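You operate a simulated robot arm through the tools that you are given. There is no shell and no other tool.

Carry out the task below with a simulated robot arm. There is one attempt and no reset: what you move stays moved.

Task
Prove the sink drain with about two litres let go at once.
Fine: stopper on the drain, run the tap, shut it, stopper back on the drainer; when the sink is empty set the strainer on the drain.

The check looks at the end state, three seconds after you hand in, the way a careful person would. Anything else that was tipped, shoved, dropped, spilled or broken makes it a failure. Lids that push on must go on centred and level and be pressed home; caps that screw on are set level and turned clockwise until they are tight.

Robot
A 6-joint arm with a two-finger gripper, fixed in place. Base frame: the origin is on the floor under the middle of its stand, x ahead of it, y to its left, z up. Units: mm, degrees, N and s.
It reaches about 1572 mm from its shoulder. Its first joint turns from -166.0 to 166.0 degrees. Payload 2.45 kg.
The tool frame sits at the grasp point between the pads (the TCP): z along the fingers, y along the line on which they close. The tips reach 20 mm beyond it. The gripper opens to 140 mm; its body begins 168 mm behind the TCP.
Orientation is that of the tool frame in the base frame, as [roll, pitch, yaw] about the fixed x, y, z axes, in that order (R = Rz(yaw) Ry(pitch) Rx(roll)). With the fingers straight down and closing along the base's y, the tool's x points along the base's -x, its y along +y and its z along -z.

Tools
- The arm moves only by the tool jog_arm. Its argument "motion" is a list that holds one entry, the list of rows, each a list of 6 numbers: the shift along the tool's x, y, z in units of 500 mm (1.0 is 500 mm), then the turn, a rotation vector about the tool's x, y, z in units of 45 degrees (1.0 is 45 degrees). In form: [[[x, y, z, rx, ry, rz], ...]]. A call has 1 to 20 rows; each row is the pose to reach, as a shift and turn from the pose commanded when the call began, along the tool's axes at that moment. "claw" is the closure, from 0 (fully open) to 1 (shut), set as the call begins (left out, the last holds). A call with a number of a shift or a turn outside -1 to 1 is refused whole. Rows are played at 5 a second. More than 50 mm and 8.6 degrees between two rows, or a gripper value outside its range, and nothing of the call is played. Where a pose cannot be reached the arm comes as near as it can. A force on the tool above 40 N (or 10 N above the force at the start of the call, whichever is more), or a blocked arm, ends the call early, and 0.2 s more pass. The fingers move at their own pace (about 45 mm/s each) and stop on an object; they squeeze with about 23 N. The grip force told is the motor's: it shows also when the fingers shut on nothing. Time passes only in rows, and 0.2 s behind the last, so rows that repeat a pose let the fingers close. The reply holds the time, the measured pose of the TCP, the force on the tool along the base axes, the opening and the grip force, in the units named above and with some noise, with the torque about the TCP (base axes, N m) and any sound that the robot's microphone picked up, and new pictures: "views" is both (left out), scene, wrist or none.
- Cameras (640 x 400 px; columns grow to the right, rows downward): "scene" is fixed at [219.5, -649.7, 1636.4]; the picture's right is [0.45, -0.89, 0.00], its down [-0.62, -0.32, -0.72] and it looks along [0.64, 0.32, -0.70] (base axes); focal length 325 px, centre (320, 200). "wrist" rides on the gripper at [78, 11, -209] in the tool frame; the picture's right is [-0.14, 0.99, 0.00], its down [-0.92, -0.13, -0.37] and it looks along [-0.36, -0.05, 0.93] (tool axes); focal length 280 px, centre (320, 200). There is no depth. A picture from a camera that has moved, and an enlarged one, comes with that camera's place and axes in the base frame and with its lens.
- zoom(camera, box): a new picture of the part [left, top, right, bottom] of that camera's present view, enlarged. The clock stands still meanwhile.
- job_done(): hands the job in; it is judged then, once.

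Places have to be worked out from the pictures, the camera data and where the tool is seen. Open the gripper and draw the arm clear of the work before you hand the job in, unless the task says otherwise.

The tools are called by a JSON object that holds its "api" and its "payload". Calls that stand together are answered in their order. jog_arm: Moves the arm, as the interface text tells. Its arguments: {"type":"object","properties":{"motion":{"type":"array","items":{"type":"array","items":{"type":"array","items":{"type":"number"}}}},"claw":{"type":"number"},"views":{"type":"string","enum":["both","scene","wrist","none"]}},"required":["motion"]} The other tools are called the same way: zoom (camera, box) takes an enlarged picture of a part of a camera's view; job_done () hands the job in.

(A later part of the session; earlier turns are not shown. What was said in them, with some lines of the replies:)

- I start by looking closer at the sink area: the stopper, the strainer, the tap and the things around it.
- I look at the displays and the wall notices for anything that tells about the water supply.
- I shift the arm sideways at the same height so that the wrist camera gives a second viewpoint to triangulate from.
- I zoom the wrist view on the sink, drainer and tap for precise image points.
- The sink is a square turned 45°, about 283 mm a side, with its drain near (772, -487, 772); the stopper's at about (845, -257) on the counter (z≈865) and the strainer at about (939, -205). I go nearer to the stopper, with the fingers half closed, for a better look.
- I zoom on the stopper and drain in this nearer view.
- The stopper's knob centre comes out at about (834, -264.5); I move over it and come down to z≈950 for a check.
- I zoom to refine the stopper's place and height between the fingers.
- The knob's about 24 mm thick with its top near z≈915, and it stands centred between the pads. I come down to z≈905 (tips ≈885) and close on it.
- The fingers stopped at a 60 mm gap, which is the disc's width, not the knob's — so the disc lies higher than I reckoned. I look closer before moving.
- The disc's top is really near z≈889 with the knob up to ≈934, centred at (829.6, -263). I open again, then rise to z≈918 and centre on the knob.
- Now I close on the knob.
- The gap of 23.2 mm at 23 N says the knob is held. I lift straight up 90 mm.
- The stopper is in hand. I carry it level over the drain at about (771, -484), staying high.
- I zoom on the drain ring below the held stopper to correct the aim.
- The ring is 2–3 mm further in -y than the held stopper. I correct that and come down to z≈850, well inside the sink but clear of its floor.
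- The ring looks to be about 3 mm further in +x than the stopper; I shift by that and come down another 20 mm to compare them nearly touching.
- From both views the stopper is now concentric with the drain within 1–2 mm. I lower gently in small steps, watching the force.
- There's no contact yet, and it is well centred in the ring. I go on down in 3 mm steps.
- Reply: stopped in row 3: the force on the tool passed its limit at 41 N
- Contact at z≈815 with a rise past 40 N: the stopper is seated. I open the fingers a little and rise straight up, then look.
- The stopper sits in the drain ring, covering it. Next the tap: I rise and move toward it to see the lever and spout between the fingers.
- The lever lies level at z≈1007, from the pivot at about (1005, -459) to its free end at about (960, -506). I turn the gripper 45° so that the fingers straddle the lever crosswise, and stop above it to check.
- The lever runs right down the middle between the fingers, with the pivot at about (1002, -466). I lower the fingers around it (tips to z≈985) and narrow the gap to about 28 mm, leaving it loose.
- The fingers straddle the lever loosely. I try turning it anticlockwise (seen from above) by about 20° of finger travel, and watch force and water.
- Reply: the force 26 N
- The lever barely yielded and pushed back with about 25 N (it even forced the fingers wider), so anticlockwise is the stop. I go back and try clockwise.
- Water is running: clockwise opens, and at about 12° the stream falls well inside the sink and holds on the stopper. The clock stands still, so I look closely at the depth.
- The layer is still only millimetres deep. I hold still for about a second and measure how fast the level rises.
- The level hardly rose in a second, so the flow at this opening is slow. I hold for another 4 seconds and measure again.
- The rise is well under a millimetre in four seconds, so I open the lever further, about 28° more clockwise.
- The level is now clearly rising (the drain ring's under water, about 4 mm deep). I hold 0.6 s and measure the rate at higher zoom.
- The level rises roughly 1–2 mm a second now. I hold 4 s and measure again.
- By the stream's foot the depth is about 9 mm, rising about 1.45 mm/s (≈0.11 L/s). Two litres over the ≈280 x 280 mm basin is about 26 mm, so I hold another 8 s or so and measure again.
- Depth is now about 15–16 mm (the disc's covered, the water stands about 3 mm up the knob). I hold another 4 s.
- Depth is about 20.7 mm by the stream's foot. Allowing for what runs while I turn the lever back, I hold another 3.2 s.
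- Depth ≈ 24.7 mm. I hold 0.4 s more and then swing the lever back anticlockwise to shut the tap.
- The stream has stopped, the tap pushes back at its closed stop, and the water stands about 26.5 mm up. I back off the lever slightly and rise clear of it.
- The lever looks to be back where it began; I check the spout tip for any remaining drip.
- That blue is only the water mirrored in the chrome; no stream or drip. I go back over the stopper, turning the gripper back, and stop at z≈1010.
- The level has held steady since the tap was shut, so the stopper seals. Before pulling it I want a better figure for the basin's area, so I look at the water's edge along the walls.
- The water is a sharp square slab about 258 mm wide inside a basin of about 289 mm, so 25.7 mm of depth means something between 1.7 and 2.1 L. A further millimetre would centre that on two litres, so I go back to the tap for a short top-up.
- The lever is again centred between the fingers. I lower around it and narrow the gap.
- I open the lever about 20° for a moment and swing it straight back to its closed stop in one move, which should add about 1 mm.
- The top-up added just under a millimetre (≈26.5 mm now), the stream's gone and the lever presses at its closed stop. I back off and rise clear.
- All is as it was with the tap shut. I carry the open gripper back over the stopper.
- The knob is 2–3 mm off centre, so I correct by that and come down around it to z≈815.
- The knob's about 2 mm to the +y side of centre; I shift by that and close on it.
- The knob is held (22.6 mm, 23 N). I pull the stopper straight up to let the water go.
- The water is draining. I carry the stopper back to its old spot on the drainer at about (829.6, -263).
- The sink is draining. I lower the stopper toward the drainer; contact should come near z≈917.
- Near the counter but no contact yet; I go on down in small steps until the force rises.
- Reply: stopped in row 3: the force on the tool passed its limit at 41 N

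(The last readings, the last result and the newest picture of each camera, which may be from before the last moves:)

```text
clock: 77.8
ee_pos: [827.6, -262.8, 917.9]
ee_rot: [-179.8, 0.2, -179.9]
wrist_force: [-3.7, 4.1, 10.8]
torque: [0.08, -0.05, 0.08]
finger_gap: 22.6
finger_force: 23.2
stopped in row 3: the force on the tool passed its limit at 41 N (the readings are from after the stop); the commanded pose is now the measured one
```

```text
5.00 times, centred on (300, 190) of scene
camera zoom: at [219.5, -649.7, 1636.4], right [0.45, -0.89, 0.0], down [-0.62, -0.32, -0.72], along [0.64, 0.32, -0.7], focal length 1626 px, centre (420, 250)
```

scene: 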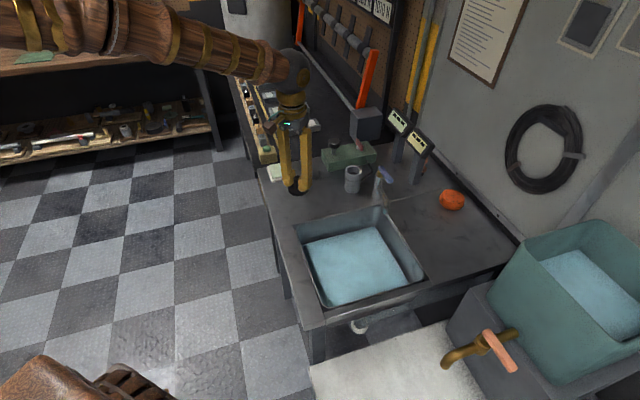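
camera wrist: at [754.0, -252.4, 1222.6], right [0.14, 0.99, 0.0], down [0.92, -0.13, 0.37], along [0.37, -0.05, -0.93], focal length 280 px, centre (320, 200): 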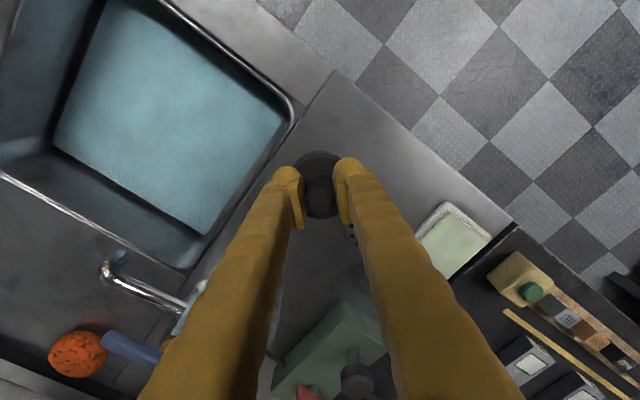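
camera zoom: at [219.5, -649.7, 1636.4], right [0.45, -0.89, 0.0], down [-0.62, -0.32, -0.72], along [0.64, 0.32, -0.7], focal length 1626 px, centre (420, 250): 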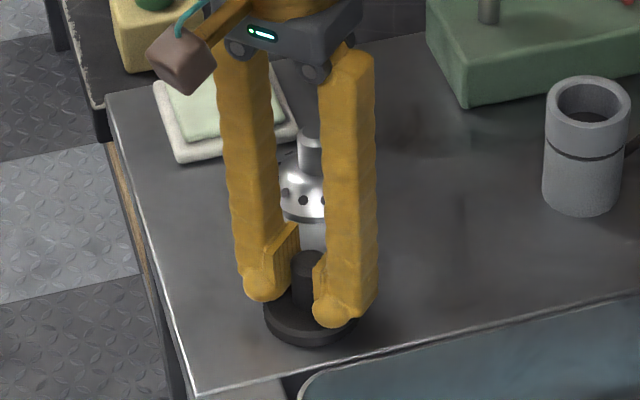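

Firm contact at z≈918: the stopper stands on the drainer. I open the fingers and rise.

{"api": "jog_arm", "payload": {"motion": [[[0, 0, 0, 0, 0, 0], [0, 0, 0, 0, 0, 0], [0, 0, 0, 0, 0, 0], [0, 0, -0.03, 0, 0, 0], [0, 0, -0.1, 0, 0, 0], [0, 0, -0.18, 0, 0, 0], [0, 0, -0.26, 0, 0, 0], [0, 0, -0.26, 0, 0, 0]]], "claw": 0.6, "views": "both"}}

{"api": "zoom", "payload": {"camera": "wrist", "box": [260, 110, 440, 260]}}

{"api": "zoom", "payload": {"camera": "scene", "box": [290, 180, 450, 310]}}

```text
clock: 79.6
ee_pos: [824.6, -265.6, 1046.6]
ee_rot: [-179.8, 0.2, -179.9]
wrist_force: [-0.6, 0.1, 0.3]
torque: [-0.01, -0.01, 0.01]
finger_gap: 56.0
finger_force: 0.0
camera wrist: at [746.9, -253.2, 1254.9], right [0.14, 0.99, 0.0], down [0.92, -0.13, 0.37], along [0.37, -0.05, -0.93], focal length 280 px, centre (320, 200)
```

scene: 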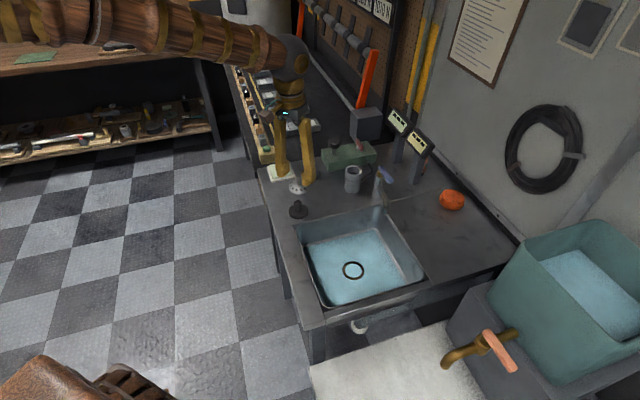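
wrist: 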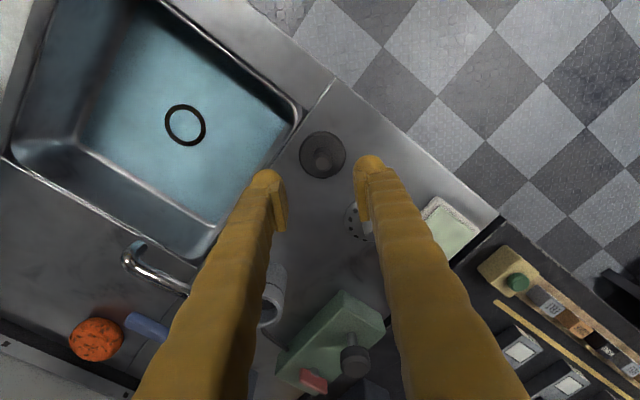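

```text
2.67 times, centred on (350, 185) of wrist
camera zoom: at [746.9, -253.2, 1254.9], right [0.14, 0.99, 0.0], down [0.92, -0.13, 0.37], along [0.37, -0.05, -0.93], focal length 748 px, centre (240, 240)
```

zoom: 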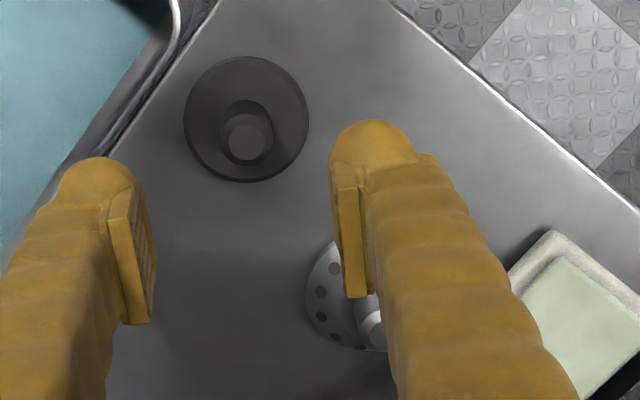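

```text
3.08 times, centred on (370, 245) of scene
camera zoom: at [219.5, -649.7, 1636.4], right [0.45, -0.89, 0.0], down [-0.62, -0.32, -0.72], along [0.64, 0.32, -0.7], focal length 1001 px, centre (166, 62)
```

zoom: 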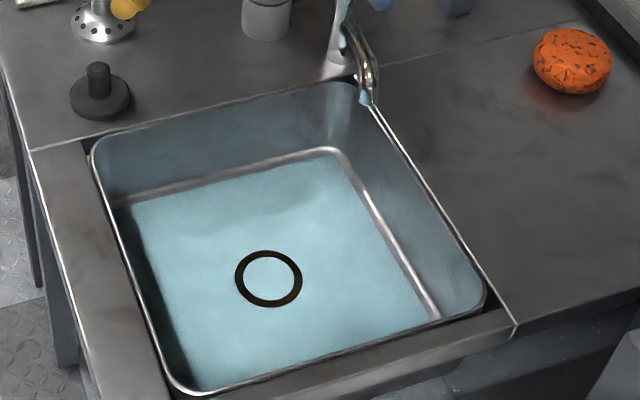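

The stopper stands upright on the drainer and the sink is nearly drained. I move over the strainer at about (932, -211).

{"api": "jog_arm", "payload": {"motion": [[[-0.07, 0.036, 0, 0, 0, 0], [-0.14, 0.072, 0, 0, 0, 0], [-0.214, 0.108, 0, 0, 0, 0], [-0.214, 0.108, 0, 0, 0, 0]]], "claw": 0.6, "views": "both"}}

{"api": "zoom", "payload": {"camera": "wrist", "box": [250, 90, 420, 230]}}

{"api": "zoom", "payload": {"camera": "scene", "box": [260, 140, 340, 230]}}

```text
clock: 80.6
ee_pos: [934.6, -208.3, 1046.5]
ee_rot: [-180.0, 0.2, 180.0]
wrist_force: [0.6, 0.1, -0.8]
torque: [0.01, 0.03, -0.01]
finger_gap: 56.0
finger_force: 0.0
camera wrist: at [856.0, -197.3, 1255.7], right [0.14, 0.99, 0.0], down [0.92, -0.13, 0.37], along [0.37, -0.05, -0.93], focal length 280 px, centre (320, 200)
```

scene: 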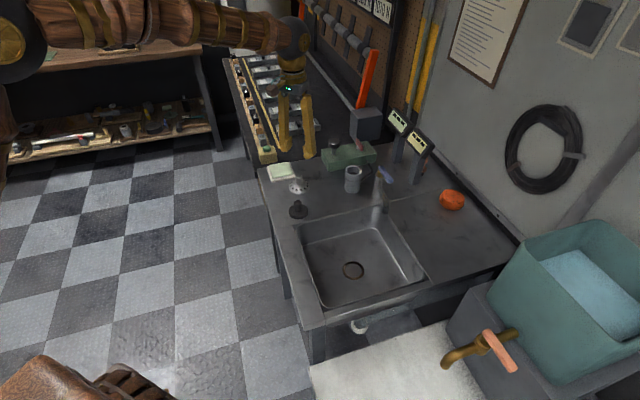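
wrist: 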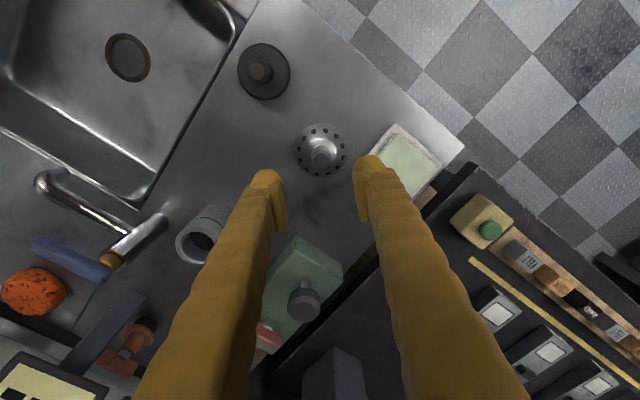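

```text
2.86 times, centred on (335, 160) of wrist
camera zoom: at [856.0, -197.3, 1255.7], right [0.14, 0.99, 0.0], down [0.92, -0.13, 0.37], along [0.37, -0.05, -0.93], focal length 801 px, centre (277, 314)
```

zoom: 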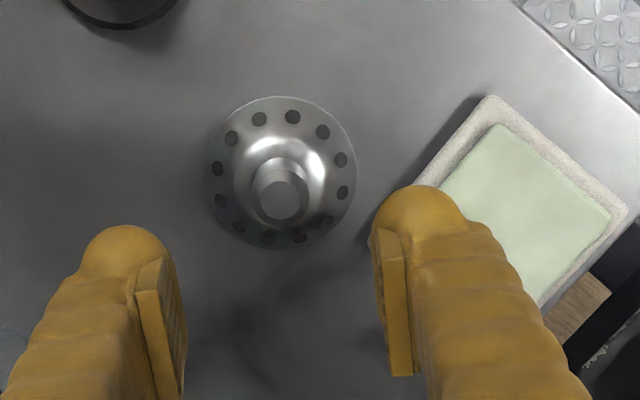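

```text
4.44 times, centred on (300, 185) of scene
camera zoom: at [219.5, -649.7, 1636.4], right [0.45, -0.89, 0.0], down [-0.62, -0.32, -0.72], along [0.64, 0.32, -0.7], focal length 1446 px, centre (409, 267)
```

zoom: 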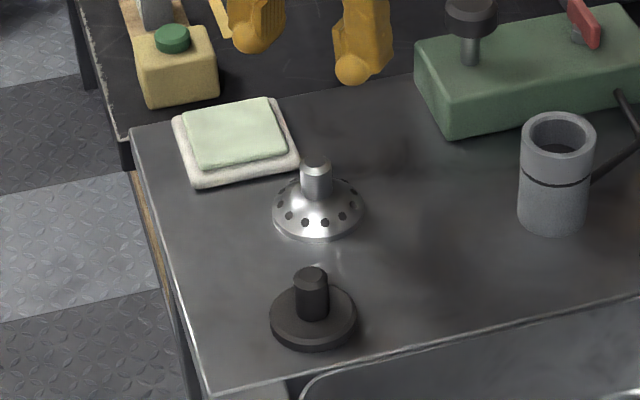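

The sink now shows empty. The strainer's knob is at about (932, -206.3) with its top near z≈928; I centre over it, narrow the fingers to 42 mm to stay clear of the pad beside it, and come down to z≈945.

{"api": "jog_arm", "payload": {"motion": [[[0.0034, 0.004, 0.0, 0, 0, 0], [0.0034, 0.004, 0.07, 0, 0, 0], [0.0034, 0.004, 0.14, 0, 0, 0], [0.0034, 0.004, 0.2, 0, 0, 0], [0.0034, 0.004, 0.2, 0, 0, 0]]], "claw": 0.7, "views": "wrist"}}

{"api": "zoom", "payload": {"camera": "wrist", "box": [250, 110, 410, 240]}}

{"api": "zoom", "payload": {"camera": "scene", "box": [260, 140, 340, 230]}}

```text
clock: 81.8
ee_pos: [931.7, -204.2, 947.6]
ee_rot: [-179.9, 0.2, -179.9]
wrist_force: [0.3, 0.3, 0.6]
torque: [-0.02, -0.06, -0.02]
finger_gap: 42.1
finger_force: 0.1
camera wrist: at [852.7, -192.7, 1155.8], right [0.14, 0.99, 0.0], down [0.92, -0.13, 0.37], along [0.37, -0.05, -0.93], focal length 280 px, centre (320, 200)
```

wrist: 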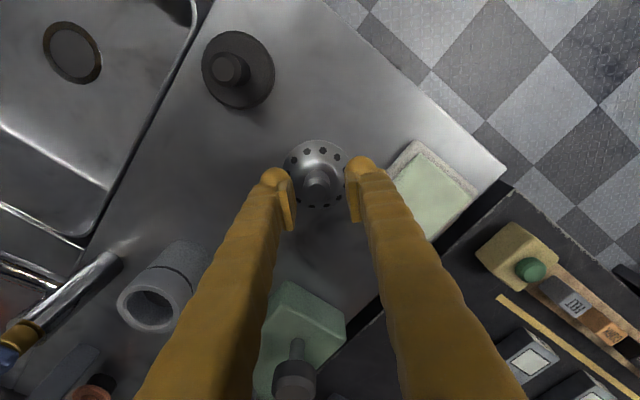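

```text
3.08 times, centred on (330, 175) of wrist
camera zoom: at [852.7, -192.7, 1155.8], right [0.14, 0.99, 0.0], down [0.92, -0.13, 0.37], along [0.37, -0.05, -0.93], focal length 863 px, centre (289, 277)
```

zoom: 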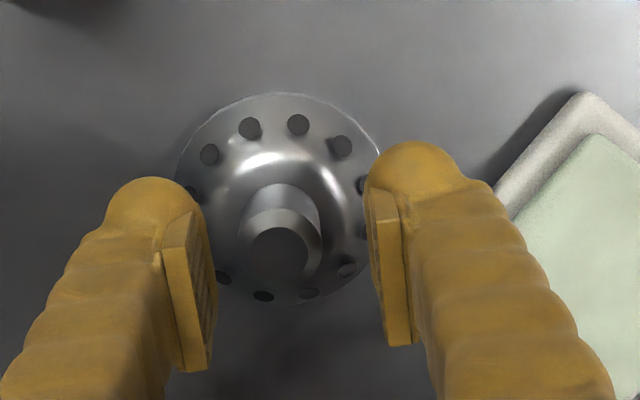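

```text
4.44 times, centred on (300, 185) of scene
camera zoom: at [219.5, -649.7, 1636.4], right [0.45, -0.89, 0.0], down [-0.62, -0.32, -0.72], along [0.64, 0.32, -0.7], focal length 1446 px, centre (409, 267)
```

zoom: 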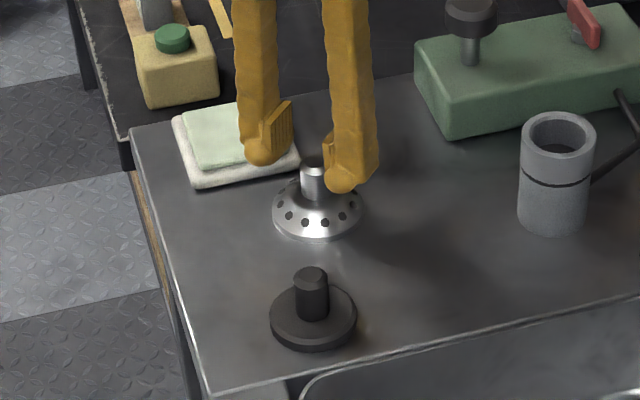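

The knob is about 2 mm toward +x and 2.7 mm toward -y from the pads' centre; I correct that, come down to z≈922 and then close.

{"api": "jog_arm", "payload": {"motion": [[[-0.004, -0.0054, 0.0, 0, 0, 0], [-0.004, -0.0054, 0.02, 0, 0, 0], [-0.004, -0.0054, 0.04, 0, 0, 0], [-0.004, -0.0054, 0.051, 0, 0, 0], [-0.004, -0.0054, 0.051, 0, 0, 0]]], "claw": 0.7, "views": "none"}}

{"api": "zoom", "payload": {"camera": "wrist", "box": [250, 110, 410, 240]}}

{"api": "zoom", "payload": {"camera": "scene", "box": [280, 150, 330, 210]}}

```text
clock: 83.0
ee_pos: [935.6, -209.2, 921.7]
ee_rot: [-179.8, 0.2, -179.9]
wrist_force: [-0.5, 0.8, 0.1]
torque: [0.0, 0.01, 0.02]
finger_gap: 42.0
finger_force: 0.1
```

```text
3.08 times, centred on (330, 175) of wrist
camera zoom: at [855.5, -197.8, 1130.9], right [0.14, 0.99, 0.0], down [0.92, -0.13, 0.37], along [0.37, -0.05, -0.93], focal length 863 px, centre (289, 277)
```

zoom: 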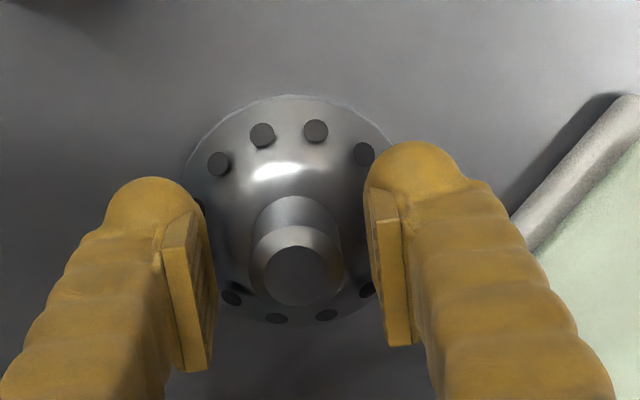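

```text
6.67 times, centred on (305, 180) of scene
camera zoom: at [219.5, -649.7, 1636.4], right [0.45, -0.89, 0.0], down [-0.62, -0.32, -0.72], along [0.64, 0.32, -0.7], focal length 2169 px, centre (420, 333)
```

zoom: 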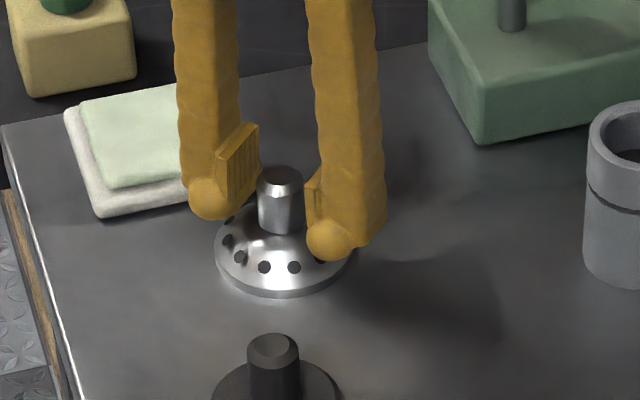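

It's now within 2 mm; I nudge 1.5 mm in +y and close on the strainer's knob.

{"api": "jog_arm", "payload": {"motion": [[[0, 0.003, 0, 0, 0, 0], [0, 0.003, 0, 0, 0, 0], [0, 0.003, 0, 0, 0, 0], [0, 0.003, 0, 0, 0, 0], [0, 0.003, 0, 0, 0, 0]]], "claw": 1.0, "views": "wrist"}}

```text
clock: 84.2
ee_pos: [933.4, -208.1, 923.7]
ee_rot: [-179.9, 0.2, -179.9]
wrist_force: [-0.5, 0.8, 0.1]
torque: [0.02, 0.02, -0.02]
finger_gap: 23.3
finger_force: 23.4
camera wrist: at [855.3, -196.2, 1131.0], right [0.14, 0.99, 0.0], down [0.92, -0.13, 0.37], along [0.37, -0.05, -0.93], focal length 280 px, centre (320, 200)
```

wrist: 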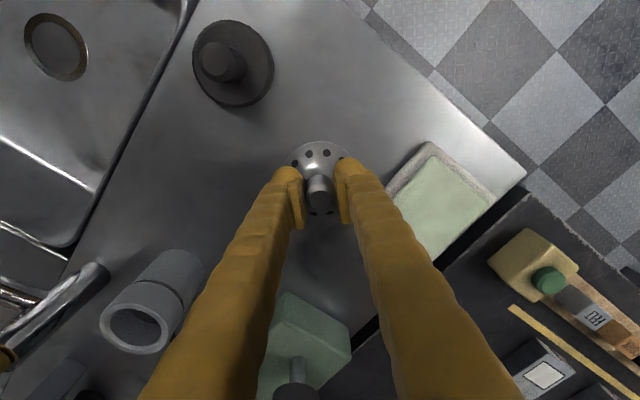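

Strainer gripped (23.3 mm, 23 N). I lift it 100 mm.

{"api": "jog_arm", "payload": {"motion": [[[0, 0, -0.04, 0, 0, 0], [0, 0, -0.12, 0, 0, 0], [0, 0, -0.2, 0, 0, 0], [0, 0, -0.2, 0, 0, 0]]], "claw": 1.0, "views": "both"}}

{"api": "zoom", "payload": {"camera": "scene", "box": [330, 220, 380, 290]}}

```text
clock: 85.2
ee_pos: [934.0, -207.9, 1023.9]
ee_rot: [-179.9, 0.2, -179.9]
wrist_force: [0.2, -0.2, -0.2]
torque: [0.01, 0.01, 0.0]
finger_gap: 23.3
finger_force: 23.2
camera wrist: at [855.7, -196.5, 1232.2], right [0.14, 0.99, 0.0], down [0.92, -0.13, 0.37], along [0.37, -0.05, -0.93], focal length 280 px, centre (320, 200)
```

scene: 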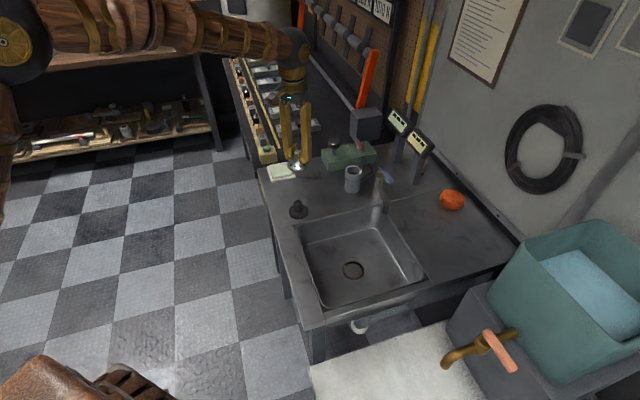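
wrist: 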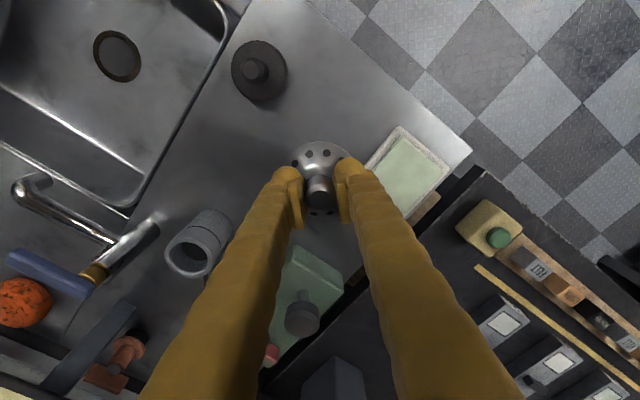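

```text
5.71 times, centred on (355, 255) of scene
camera zoom: at [219.5, -649.7, 1636.4], right [0.45, -0.89, 0.0], down [-0.62, -0.32, -0.72], along [0.64, 0.32, -0.7], focal length 1859 px, centre (120, -114)
```

zoom: 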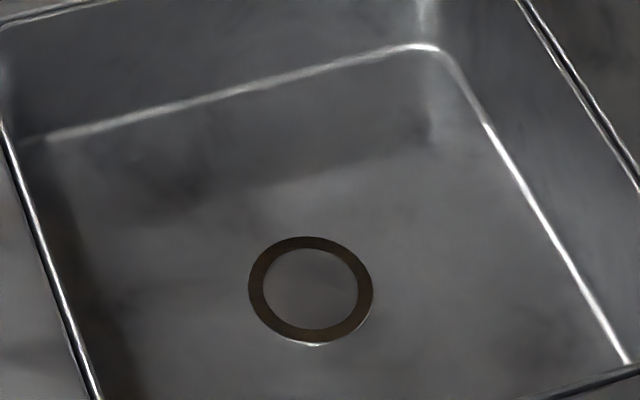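

The sink is dry and the drain open. I carry the strainer over the drain.

{"api": "jog_arm", "payload": {"motion": [[[0.04, -0.069, 0, 0, 0, 0], [0.081, -0.138, 0, 0, 0, 0], [0.122, -0.207, 0, 0, 0, 0], [0.163, -0.276, 0, 0, 0, 0], [0.203, -0.345, 0, 0, 0, 0], [0.244, -0.414, 0, 0, 0, 0], [0.285, -0.483, 0, 0, 0, 0], [0.325, -0.552, 0, 0, 0, 0], [0.325, -0.552, 0, 0, 0, 0]]], "claw": 1.0, "views": "both"}}

{"api": "zoom", "payload": {"camera": "wrist", "box": [260, 100, 380, 230]}}

```text
clock: 87.2
ee_pos: [769.6, -483.5, 1024.4]
ee_rot: [-179.9, 0.2, -179.9]
wrist_force: [0.4, -1.2, -0.8]
torque: [0.02, 0.03, -0.02]
finger_gap: 23.1
finger_force: 22.7
camera wrist: at [692.6, -471.5, 1232.8], right [0.14, 0.99, 0.0], down [0.92, -0.13, 0.37], along [0.37, -0.05, -0.93], focal length 280 px, centre (320, 200)
```

scene: 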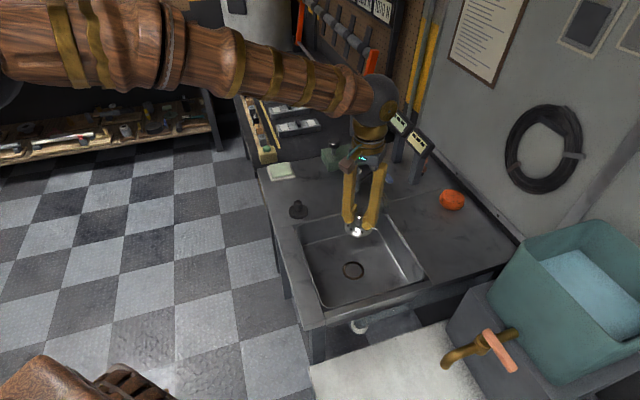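
wrist: 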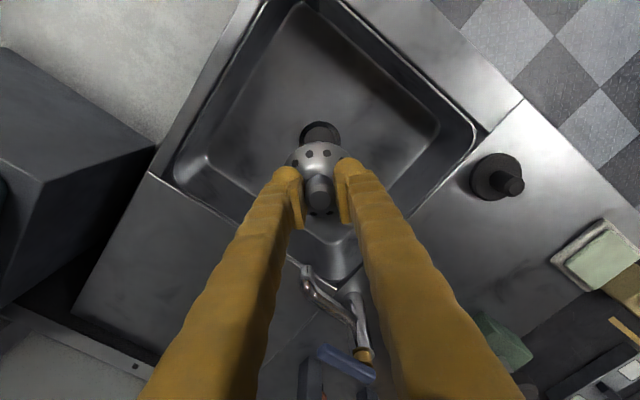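

```text
3.08 times, centred on (320, 165) of wrist
camera zoom: at [692.6, -471.5, 1232.8], right [0.14, 0.99, 0.0], down [0.92, -0.13, 0.37], along [0.37, -0.05, -0.93], focal length 863 px, centre (320, 308)
```

zoom: 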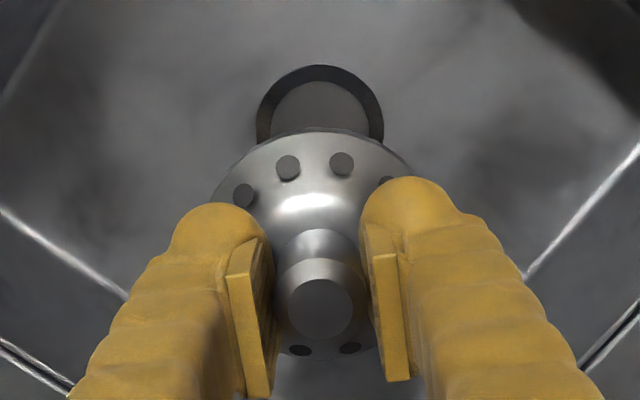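

The ring lies right below the strainer (within a millimetre). I come down to z≈850 and compare again.

{"api": "jog_arm", "payload": {"motion": [[[0, 0, 0.08, 0, 0, 0], [0, 0, 0.16, 0, 0, 0], [0, 0, 0.24, 0, 0, 0], [0, 0, 0.32, 0, 0, 0], [0, 0, 0.36, 0, 0, 0], [0, 0, 0.36, 0, 0, 0]]], "claw": 1.0, "views": "none"}}

{"api": "zoom", "payload": {"camera": "wrist", "box": [260, 100, 380, 230]}}

{"api": "zoom", "payload": {"camera": "scene", "box": [330, 230, 380, 290]}}

```text
clock: 88.6
ee_pos: [774.2, -484.5, 840.7]
ee_rot: [-179.8, 0.1, -179.8]
wrist_force: [0.2, 0.5, -1.6]
torque: [0.01, 0.01, -0.03]
finger_gap: 23.2
finger_force: 22.8
```

```text
3.08 times, centred on (320, 165) of wrist
camera zoom: at [694.8, -472.9, 1049.2], right [0.14, 0.99, 0.0], down [0.92, -0.13, 0.37], along [0.37, -0.05, -0.93], focal length 863 px, centre (320, 308)
```

zoom: 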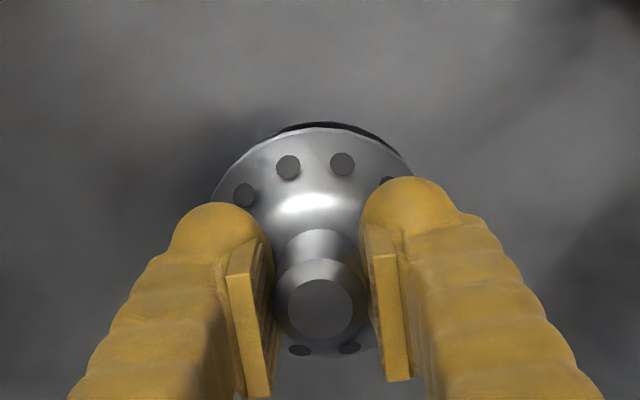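

```text
6.67 times, centred on (355, 260) of scene
camera zoom: at [219.5, -649.7, 1636.4], right [0.45, -0.89, 0.0], down [-0.62, -0.32, -0.72], along [0.64, 0.32, -0.7], focal length 2169 px, centre (87, -200)
```

zoom: 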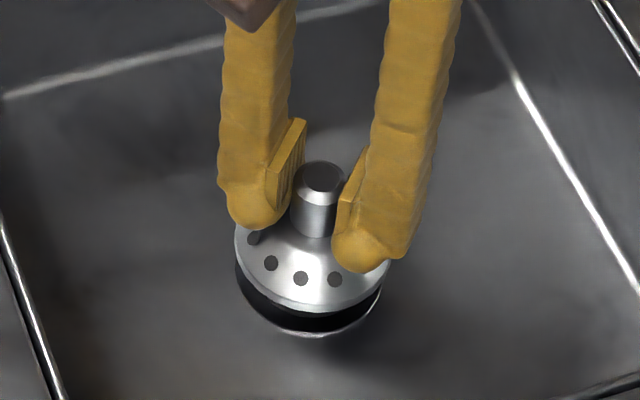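

Wrist and scene views together say the strainer is about 2 mm too far in +x. I shift by that and come down to about 6 mm above seating.

{"api": "jog_arm", "payload": {"motion": [[[0.0036, 0, 0.0, 0, 0, 0], [0.0036, 0, 0.014, 0, 0, 0], [0.0036, 0, 0.026, 0, 0, 0], [0.0036, 0, 0.026, 0, 0, 0]]], "claw": 1.0, "views": "none"}}

{"api": "zoom", "payload": {"camera": "wrist", "box": [260, 100, 380, 230]}}

{"api": "zoom", "payload": {"camera": "scene", "box": [335, 240, 375, 285]}}

```text
clock: 89.6
ee_pos: [770.8, -483.4, 828.5]
ee_rot: [-180.0, 0.1, -179.8]
wrist_force: [0.3, -0.6, -1.1]
torque: [0.04, 0.0, 0.02]
finger_gap: 23.1
finger_force: 23.1
```

```text
3.08 times, centred on (320, 165) of wrist
camera zoom: at [692.1, -471.9, 1037.4], right [0.14, 0.99, 0.0], down [0.92, -0.13, 0.37], along [0.37, -0.05, -0.93], focal length 863 px, centre (320, 308)
```

zoom: 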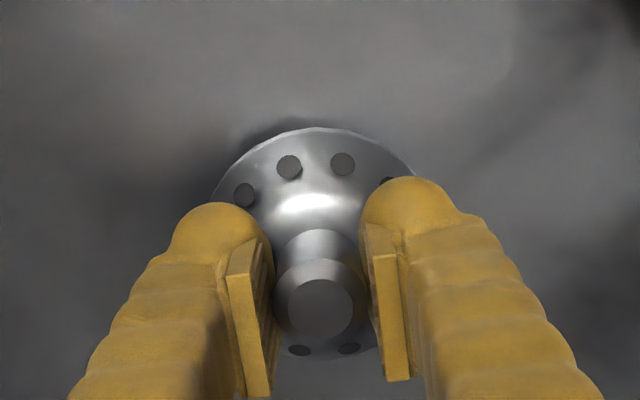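

```text
8.89 times, centred on (355, 262) of scene
camera zoom: at [219.5, -649.7, 1636.4], right [0.45, -0.89, 0.0], down [-0.62, -0.32, -0.72], along [0.64, 0.32, -0.7], focal length 2892 px, centre (9, -356)
```

zoom: 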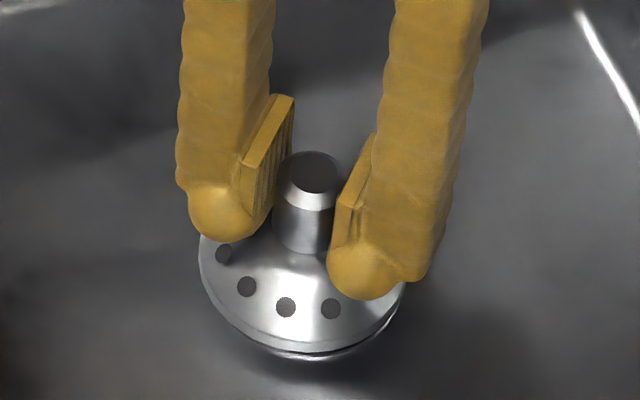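

I zoom right in on both views to judge the last millimetre or two of centring.

{"api": "zoom", "payload": {"camera": "wrist", "box": [285, 130, 365, 180]}}

{"api": "zoom", "payload": {"camera": "scene", "box": [338, 260, 370, 284]}}

```text
8.00 times, centred on (325, 155) of wrist
camera zoom: at [692.1, -471.9, 1037.4], right [0.14, 0.99, 0.0], down [0.92, -0.13, 0.37], along [0.37, -0.05, -0.93], focal length 2243 px, centre (280, 560)
```

zoom: 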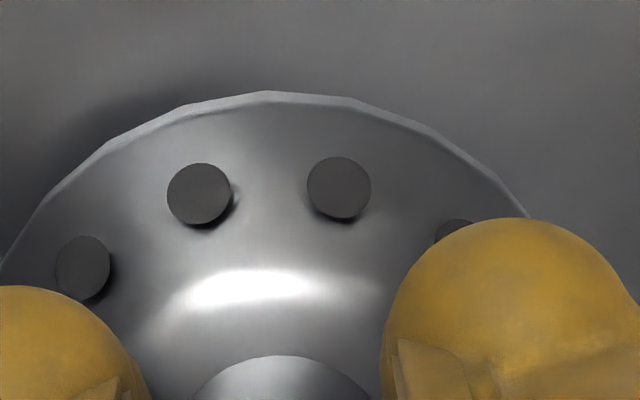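

```text
16.00 times, centred on (354, 272) of scene
camera zoom: at [219.5, -649.7, 1636.4], right [0.45, -0.89, 0.0], down [-0.62, -0.32, -0.72], along [0.64, 0.32, -0.7], focal length 5205 px, centre (-224, -952)
```

zoom: 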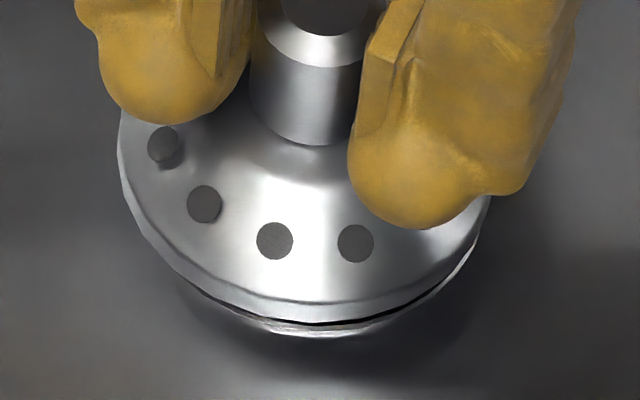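

The strainer is centred to about 1.5 mm; I nudge 1.4 mm in -y and lower it gently until it seats.

{"api": "jog_arm", "payload": {"motion": [[[0, -0.0028, 0, 0, 0, 0], [0, -0.0028, 0.005, 0, 0, 0], [0, -0.0028, 0.008, 0, 0, 0], [0, -0.0028, 0.008, 0, 0, 0]]], "claw": 1.0, "views": "none"}}

{"api": "jog_arm", "payload": {"motion": [[[0, 0, 0.003, 0, 0, 0], [0, 0, 0.005, 0, 0, 0], [0, 0, 0.005, 0, 0, 0]]], "claw": 1.0, "views": "none"}}

{"api": "zoom", "payload": {"camera": "scene", "box": [338, 260, 370, 284]}}

```text
clock: 90.6
ee_pos: [770.8, -485.3, 822.9]
ee_rot: [-179.9, 0.2, -179.8]
wrist_force: [0.4, 0.6, -0.3]
torque: [0.01, 0.01, 0.01]
finger_gap: 23.1
finger_force: 23.2
```

```text
clock: 91.4
ee_pos: [769.9, -486.0, 822.1]
ee_rot: [-179.9, 0.2, -179.8]
wrist_force: [0.5, 0.2, -1.8]
torque: [0.01, -0.02, -0.02]
finger_gap: 23.0
finger_force: 23.1
```

```text
16.00 times, centred on (354, 272) of scene
camera zoom: at [219.5, -649.7, 1636.4], right [0.45, -0.89, 0.0], down [-0.62, -0.32, -0.72], along [0.64, 0.32, -0.7], focal length 5205 px, centre (-224, -952)
```

zoom: 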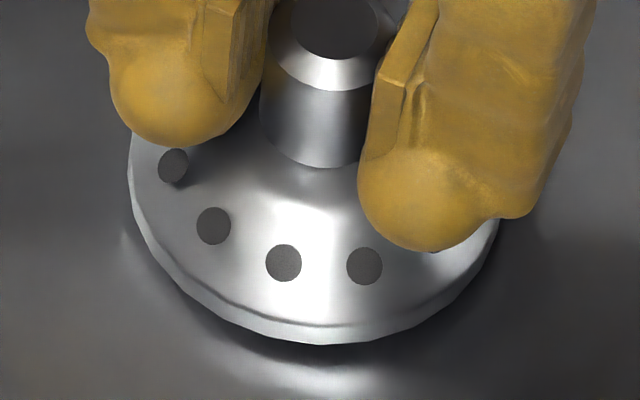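

It's centred within a millimetre and nearly at floor level. I continue in small steps until I feel it seat.

{"api": "jog_arm", "payload": {"motion": [[[0, 0, 0.003, 0, 0, 0], [0, 0, 0.005, 0, 0, 0], [0, 0, 0.005, 0, 0, 0]]], "claw": 1.0, "views": "none"}}

{"api": "jog_arm", "payload": {"motion": [[[0, 0, 0.002, 0, 0, 0], [0, 0, 0.004, 0, 0, 0], [0, 0, 0.004, 0, 0, 0]]], "claw": 1.0, "views": "none"}}

{"api": "zoom", "payload": {"camera": "scene", "box": [338, 260, 370, 284]}}

```text
clock: 92.2
ee_pos: [770.1, -485.7, 819.8]
ee_rot: [-179.8, 0.2, -179.9]
wrist_force: [-0.2, 0.5, -0.5]
torque: [0.04, -0.01, 0.05]
finger_gap: 23.4
finger_force: 22.4
```

```text
clock: 93.0
ee_pos: [770.5, -486.3, 818.3]
ee_rot: [-179.9, 0.2, -179.8]
wrist_force: [-0.1, 0.1, 0.3]
torque: [0.0, -0.02, 0.02]
finger_gap: 23.2
finger_force: 23.0
```

```text
16.00 times, centred on (354, 272) of scene
camera zoom: at [219.5, -649.7, 1636.4], right [0.45, -0.89, 0.0], down [-0.62, -0.32, -0.72], along [0.64, 0.32, -0.7], focal length 5205 px, centre (-224, -952)
```

zoom: 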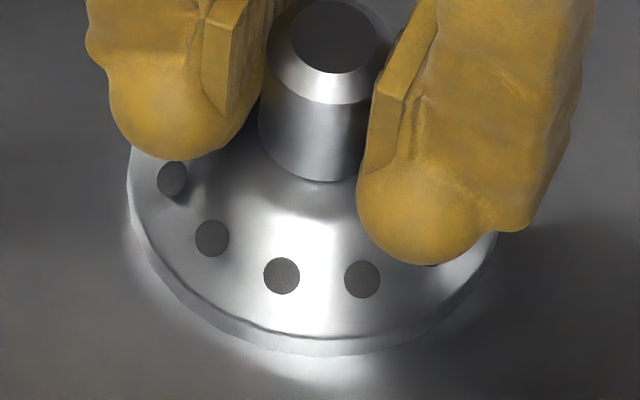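

Still no contact, and now it looks about 2 mm too near the camera. I shift it by (+1.8, +0.9) mm before seating it.

{"api": "jog_arm", "payload": {"motion": [[[-0.0036, 0.0018, 0, 0, 0, 0], [-0.0036, 0.0018, 0.002, 0, 0, 0], [-0.0036, 0.0018, 0.003, 0, 0, 0]]], "claw": 1.0, "views": "none"}}

{"api": "zoom", "payload": {"camera": "scene", "box": [338, 260, 370, 284]}}

{"api": "zoom", "payload": {"camera": "wrist", "box": [260, 100, 380, 230]}}

```text
clock: 93.8
ee_pos: [772.6, -485.7, 819.6]
ee_rot: [-179.8, 0.3, -180.0]
wrist_force: [-2.9, 3.5, 17.5]
torque: [0.08, 0.16, 0.03]
finger_gap: 23.0
finger_force: 23.1
```

```text
16.00 times, centred on (354, 272) of scene
camera zoom: at [219.5, -649.7, 1636.4], right [0.45, -0.89, 0.0], down [-0.62, -0.32, -0.72], along [0.64, 0.32, -0.7], focal length 5205 px, centre (-224, -952)
```

zoom: 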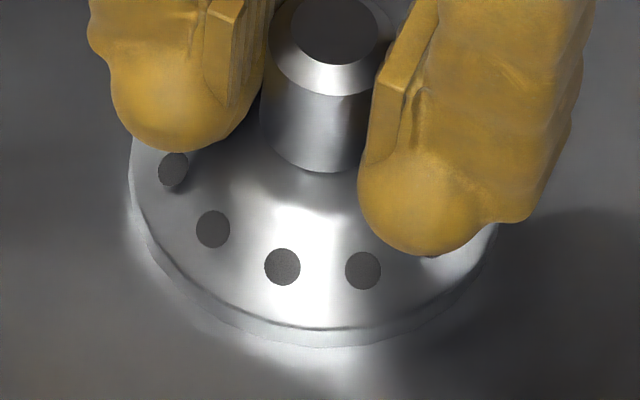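

```text
3.08 times, centred on (320, 165) of wrist
camera zoom: at [694.0, -473.9, 1026.8], right [0.14, 0.99, 0.0], down [0.92, -0.13, 0.37], along [0.37, -0.05, -0.93], focal length 863 px, centre (320, 308)
```

zoom: 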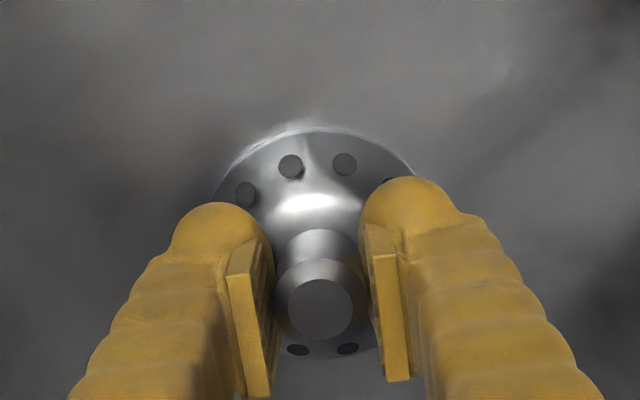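

It has seated with 17 N of contact, and in the scene view it now sits centred over the ring within a millimetre. I open the fingers and rise.

{"api": "jog_arm", "payload": {"motion": [[[0, 0, 0, 0, 0, 0], [0, 0, 0, 0, 0, 0], [0, 0, 0, 0, 0, 0], [0, 0, -0.03, 0, 0, 0], [0, 0, -0.1, 0, 0, 0], [0, 0, -0.18, 0, 0, 0], [0, 0, -0.26, 0, 0, 0], [0, 0, -0.34, 0, 0, 0], [0, 0, -0.42, 0, 0, 0], [0, 0, -0.42, 0, 0, 0]]], "claw": 0.6, "views": "both"}}

{"api": "zoom", "payload": {"camera": "scene", "box": [338, 260, 370, 284]}}

{"api": "zoom", "payload": {"camera": "wrist", "box": [250, 90, 390, 200]}}

```text
clock: 96.0
ee_pos: [772.1, -480.6, 1026.4]
ee_rot: [-179.8, 0.2, -179.9]
wrist_force: [0.3, -0.1, -0.2]
torque: [-0.01, 0.02, -0.02]
finger_gap: 55.8
finger_force: 0.0
camera wrist: at [693.8, -468.7, 1234.4], right [0.14, 0.99, 0.0], down [0.92, -0.13, 0.37], along [0.37, -0.05, -0.93], focal length 280 px, centre (320, 200)
```

scene: 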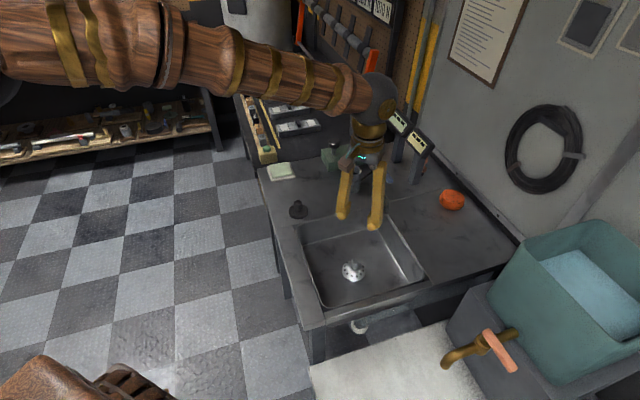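
wrist: 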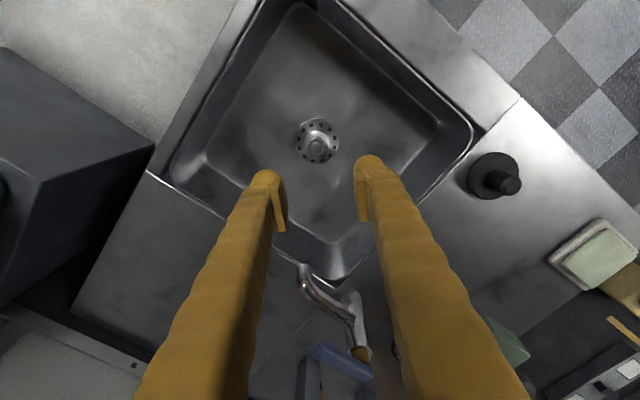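

```text
16.00 times, centred on (354, 272) of scene
camera zoom: at [219.5, -649.7, 1636.4], right [0.45, -0.89, 0.0], down [-0.62, -0.32, -0.72], along [0.64, 0.32, -0.7], focal length 5205 px, centre (-224, -952)
```

zoom: 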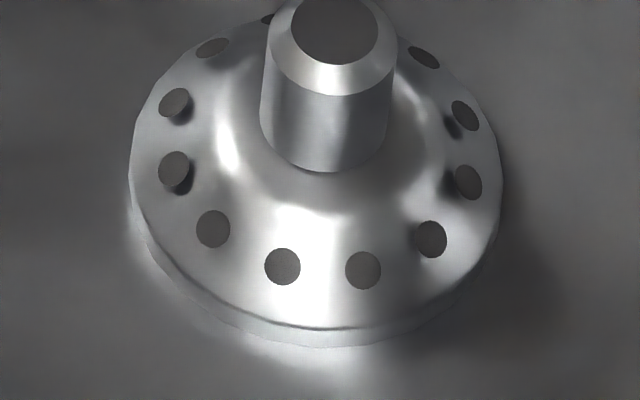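

```text
3.64 times, centred on (320, 145) of wrist
camera zoom: at [693.8, -468.7, 1234.4], right [0.14, 0.99, 0.0], down [0.92, -0.13, 0.37], along [0.37, -0.05, -0.93], focal length 1020 px, centre (320, 400)
```

zoom: 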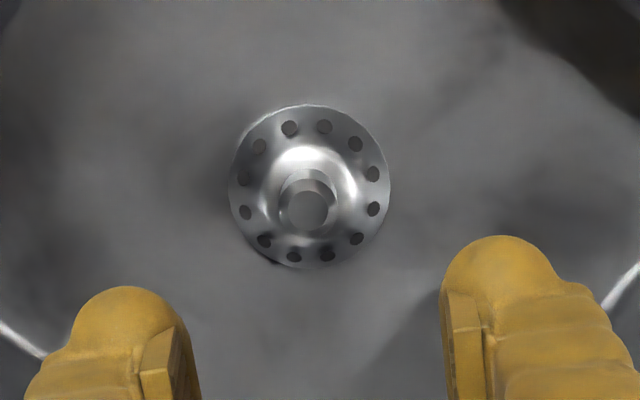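

The strainer sits level and covers the drain ring all round. I open the gripper fully, rise and draw the arm clear for a final look.

{"api": "jog_arm", "payload": {"motion": [[[0, 0, -0.09, 0, 0, 0], [0, 0, -0.18, 0, 0, 0], [0, 0, -0.27, 0, 0, 0], [0, 0, -0.36, 0, 0, 0], [0, 0, -0.45, 0, 0, 0], [0.08, 0.04, -0.45, 0, 0, 0], [0.16, 0.08, -0.45, 0, 0, 0], [0.24, 0.12, -0.45, 0, 0, 0], [0.32, 0.16, -0.45, 0, 0, 0], [0.4, 0.2, -0.45, 0, 0, 0], [0.4, 0.2, -0.45, 0, 0, 0]]], "claw": 0.0, "views": "both"}}

{"api": "zoom", "payload": {"camera": "scene", "box": [250, 130, 450, 310]}}

{"api": "zoom", "payload": {"camera": "scene", "box": [290, 280, 450, 400]}}

{"api": "zoom", "payload": {"camera": "scene", "box": [260, 140, 340, 230]}}

{"api": "zoom", "payload": {"camera": "scene", "box": [365, 165, 405, 225]}}

```text
clock: 98.4
ee_pos: [571.2, -383.7, 1251.3]
ee_rot: [-179.9, 0.2, -180.0]
wrist_force: [0.3, 0.2, 0.0]
torque: [0.02, -0.03, 0.02]
finger_gap: 139.8
finger_force: 0.2
camera wrist: at [491.9, -370.4, 1459.1], right [0.14, 0.99, 0.0], down [0.92, -0.13, 0.37], along [0.37, -0.05, -0.93], focal length 280 px, centre (320, 200)
```

scene: 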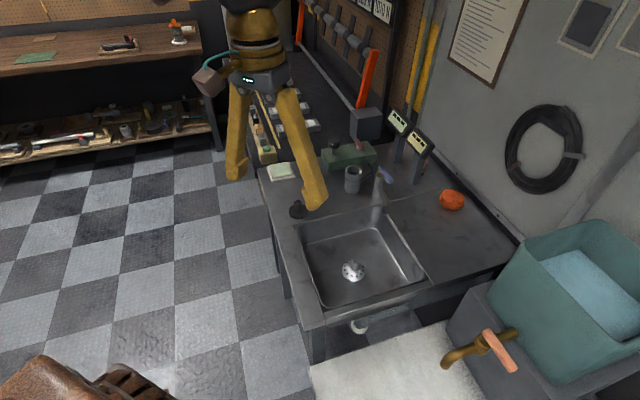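
wrist: 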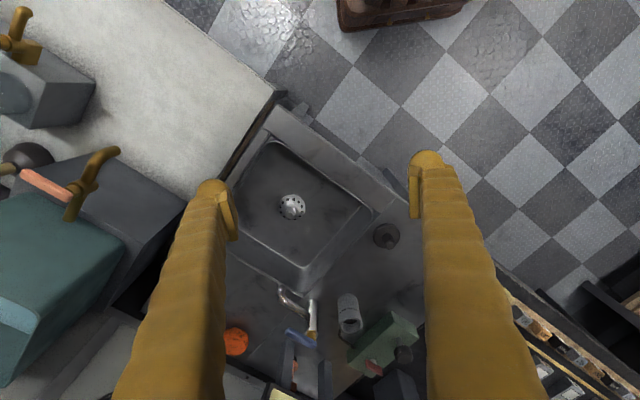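

```text
2.22 times, centred on (350, 220) of scene
camera zoom: at [219.5, -649.7, 1636.4], right [0.45, -0.89, 0.0], down [-0.62, -0.32, -0.72], along [0.64, 0.32, -0.7], focal length 723 px, centre (253, 156)
```

zoom: 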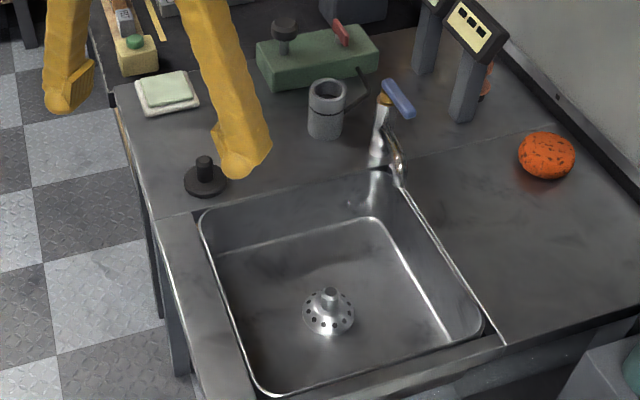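

```text
3.33 times, centred on (370, 340) of scene
camera zoom: at [219.5, -649.7, 1636.4], right [0.45, -0.89, 0.0], down [-0.62, -0.32, -0.72], along [0.64, 0.32, -0.7], focal length 1084 px, centre (153, -267)
```

zoom: 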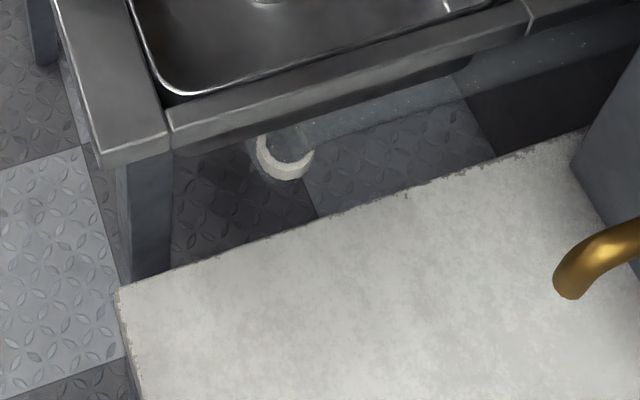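

```text
4.44 times, centred on (300, 185) of scene
camera zoom: at [219.5, -649.7, 1636.4], right [0.45, -0.89, 0.0], down [-0.62, -0.32, -0.72], along [0.64, 0.32, -0.7], focal length 1446 px, centre (409, 267)
```

zoom: 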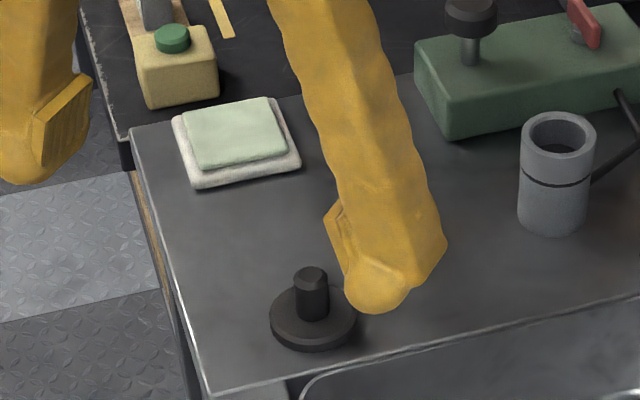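

```text
6.67 times, centred on (385, 195) of scene
camera zoom: at [219.5, -649.7, 1636.4], right [0.45, -0.89, 0.0], down [-0.62, -0.32, -0.72], along [0.64, 0.32, -0.7], focal length 2169 px, centre (-113, 233)
```

zoom: 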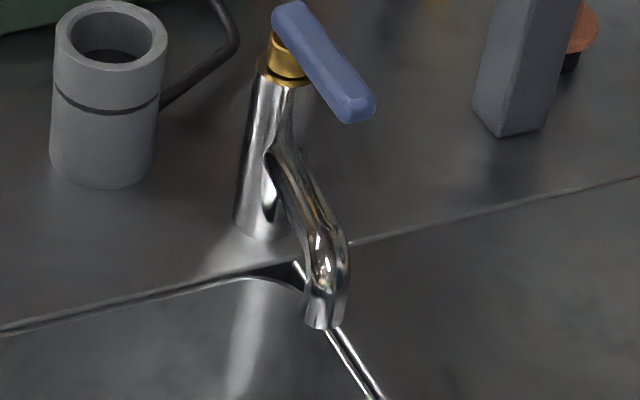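

The tap is shut with its lever at the closed stop, and the sink is empty. The stopper stands upright on the drainer, the strainer sits level and centred on the drain, and nothing else has moved or got wet. The arm is clear with the gripper open, so I hand in.

{"api": "job_done", "payload": {}}

```text
The job is handed in.
```

The sink drain is proved: I let about two litres go at once, and the sink emptied within about 10 seconds of pulling the stopper.

- **Water:** I estimated the amount from the depth, about 26.5 mm. Depending on how much of the basin's width counts, that is somewhere between 1.75 and 2.2 litres. I ran the tap twice, the second time a short top-up of just under a millimetre.
- **Tap:** it is shut, with the lever back where it started and no drip.
- **Stopper:** it held the level steady while in place, and is back upright on the drainer at its old spot.
- **Strainer:** it sits level on the drain, centred to about a millimetre and covering the drain ring all round. I set it only after the sink looked dry.

I saw no water outside the sink, including on the floor under the drain pipe, and nothing else was moved. The arm is clear with the gripper open.
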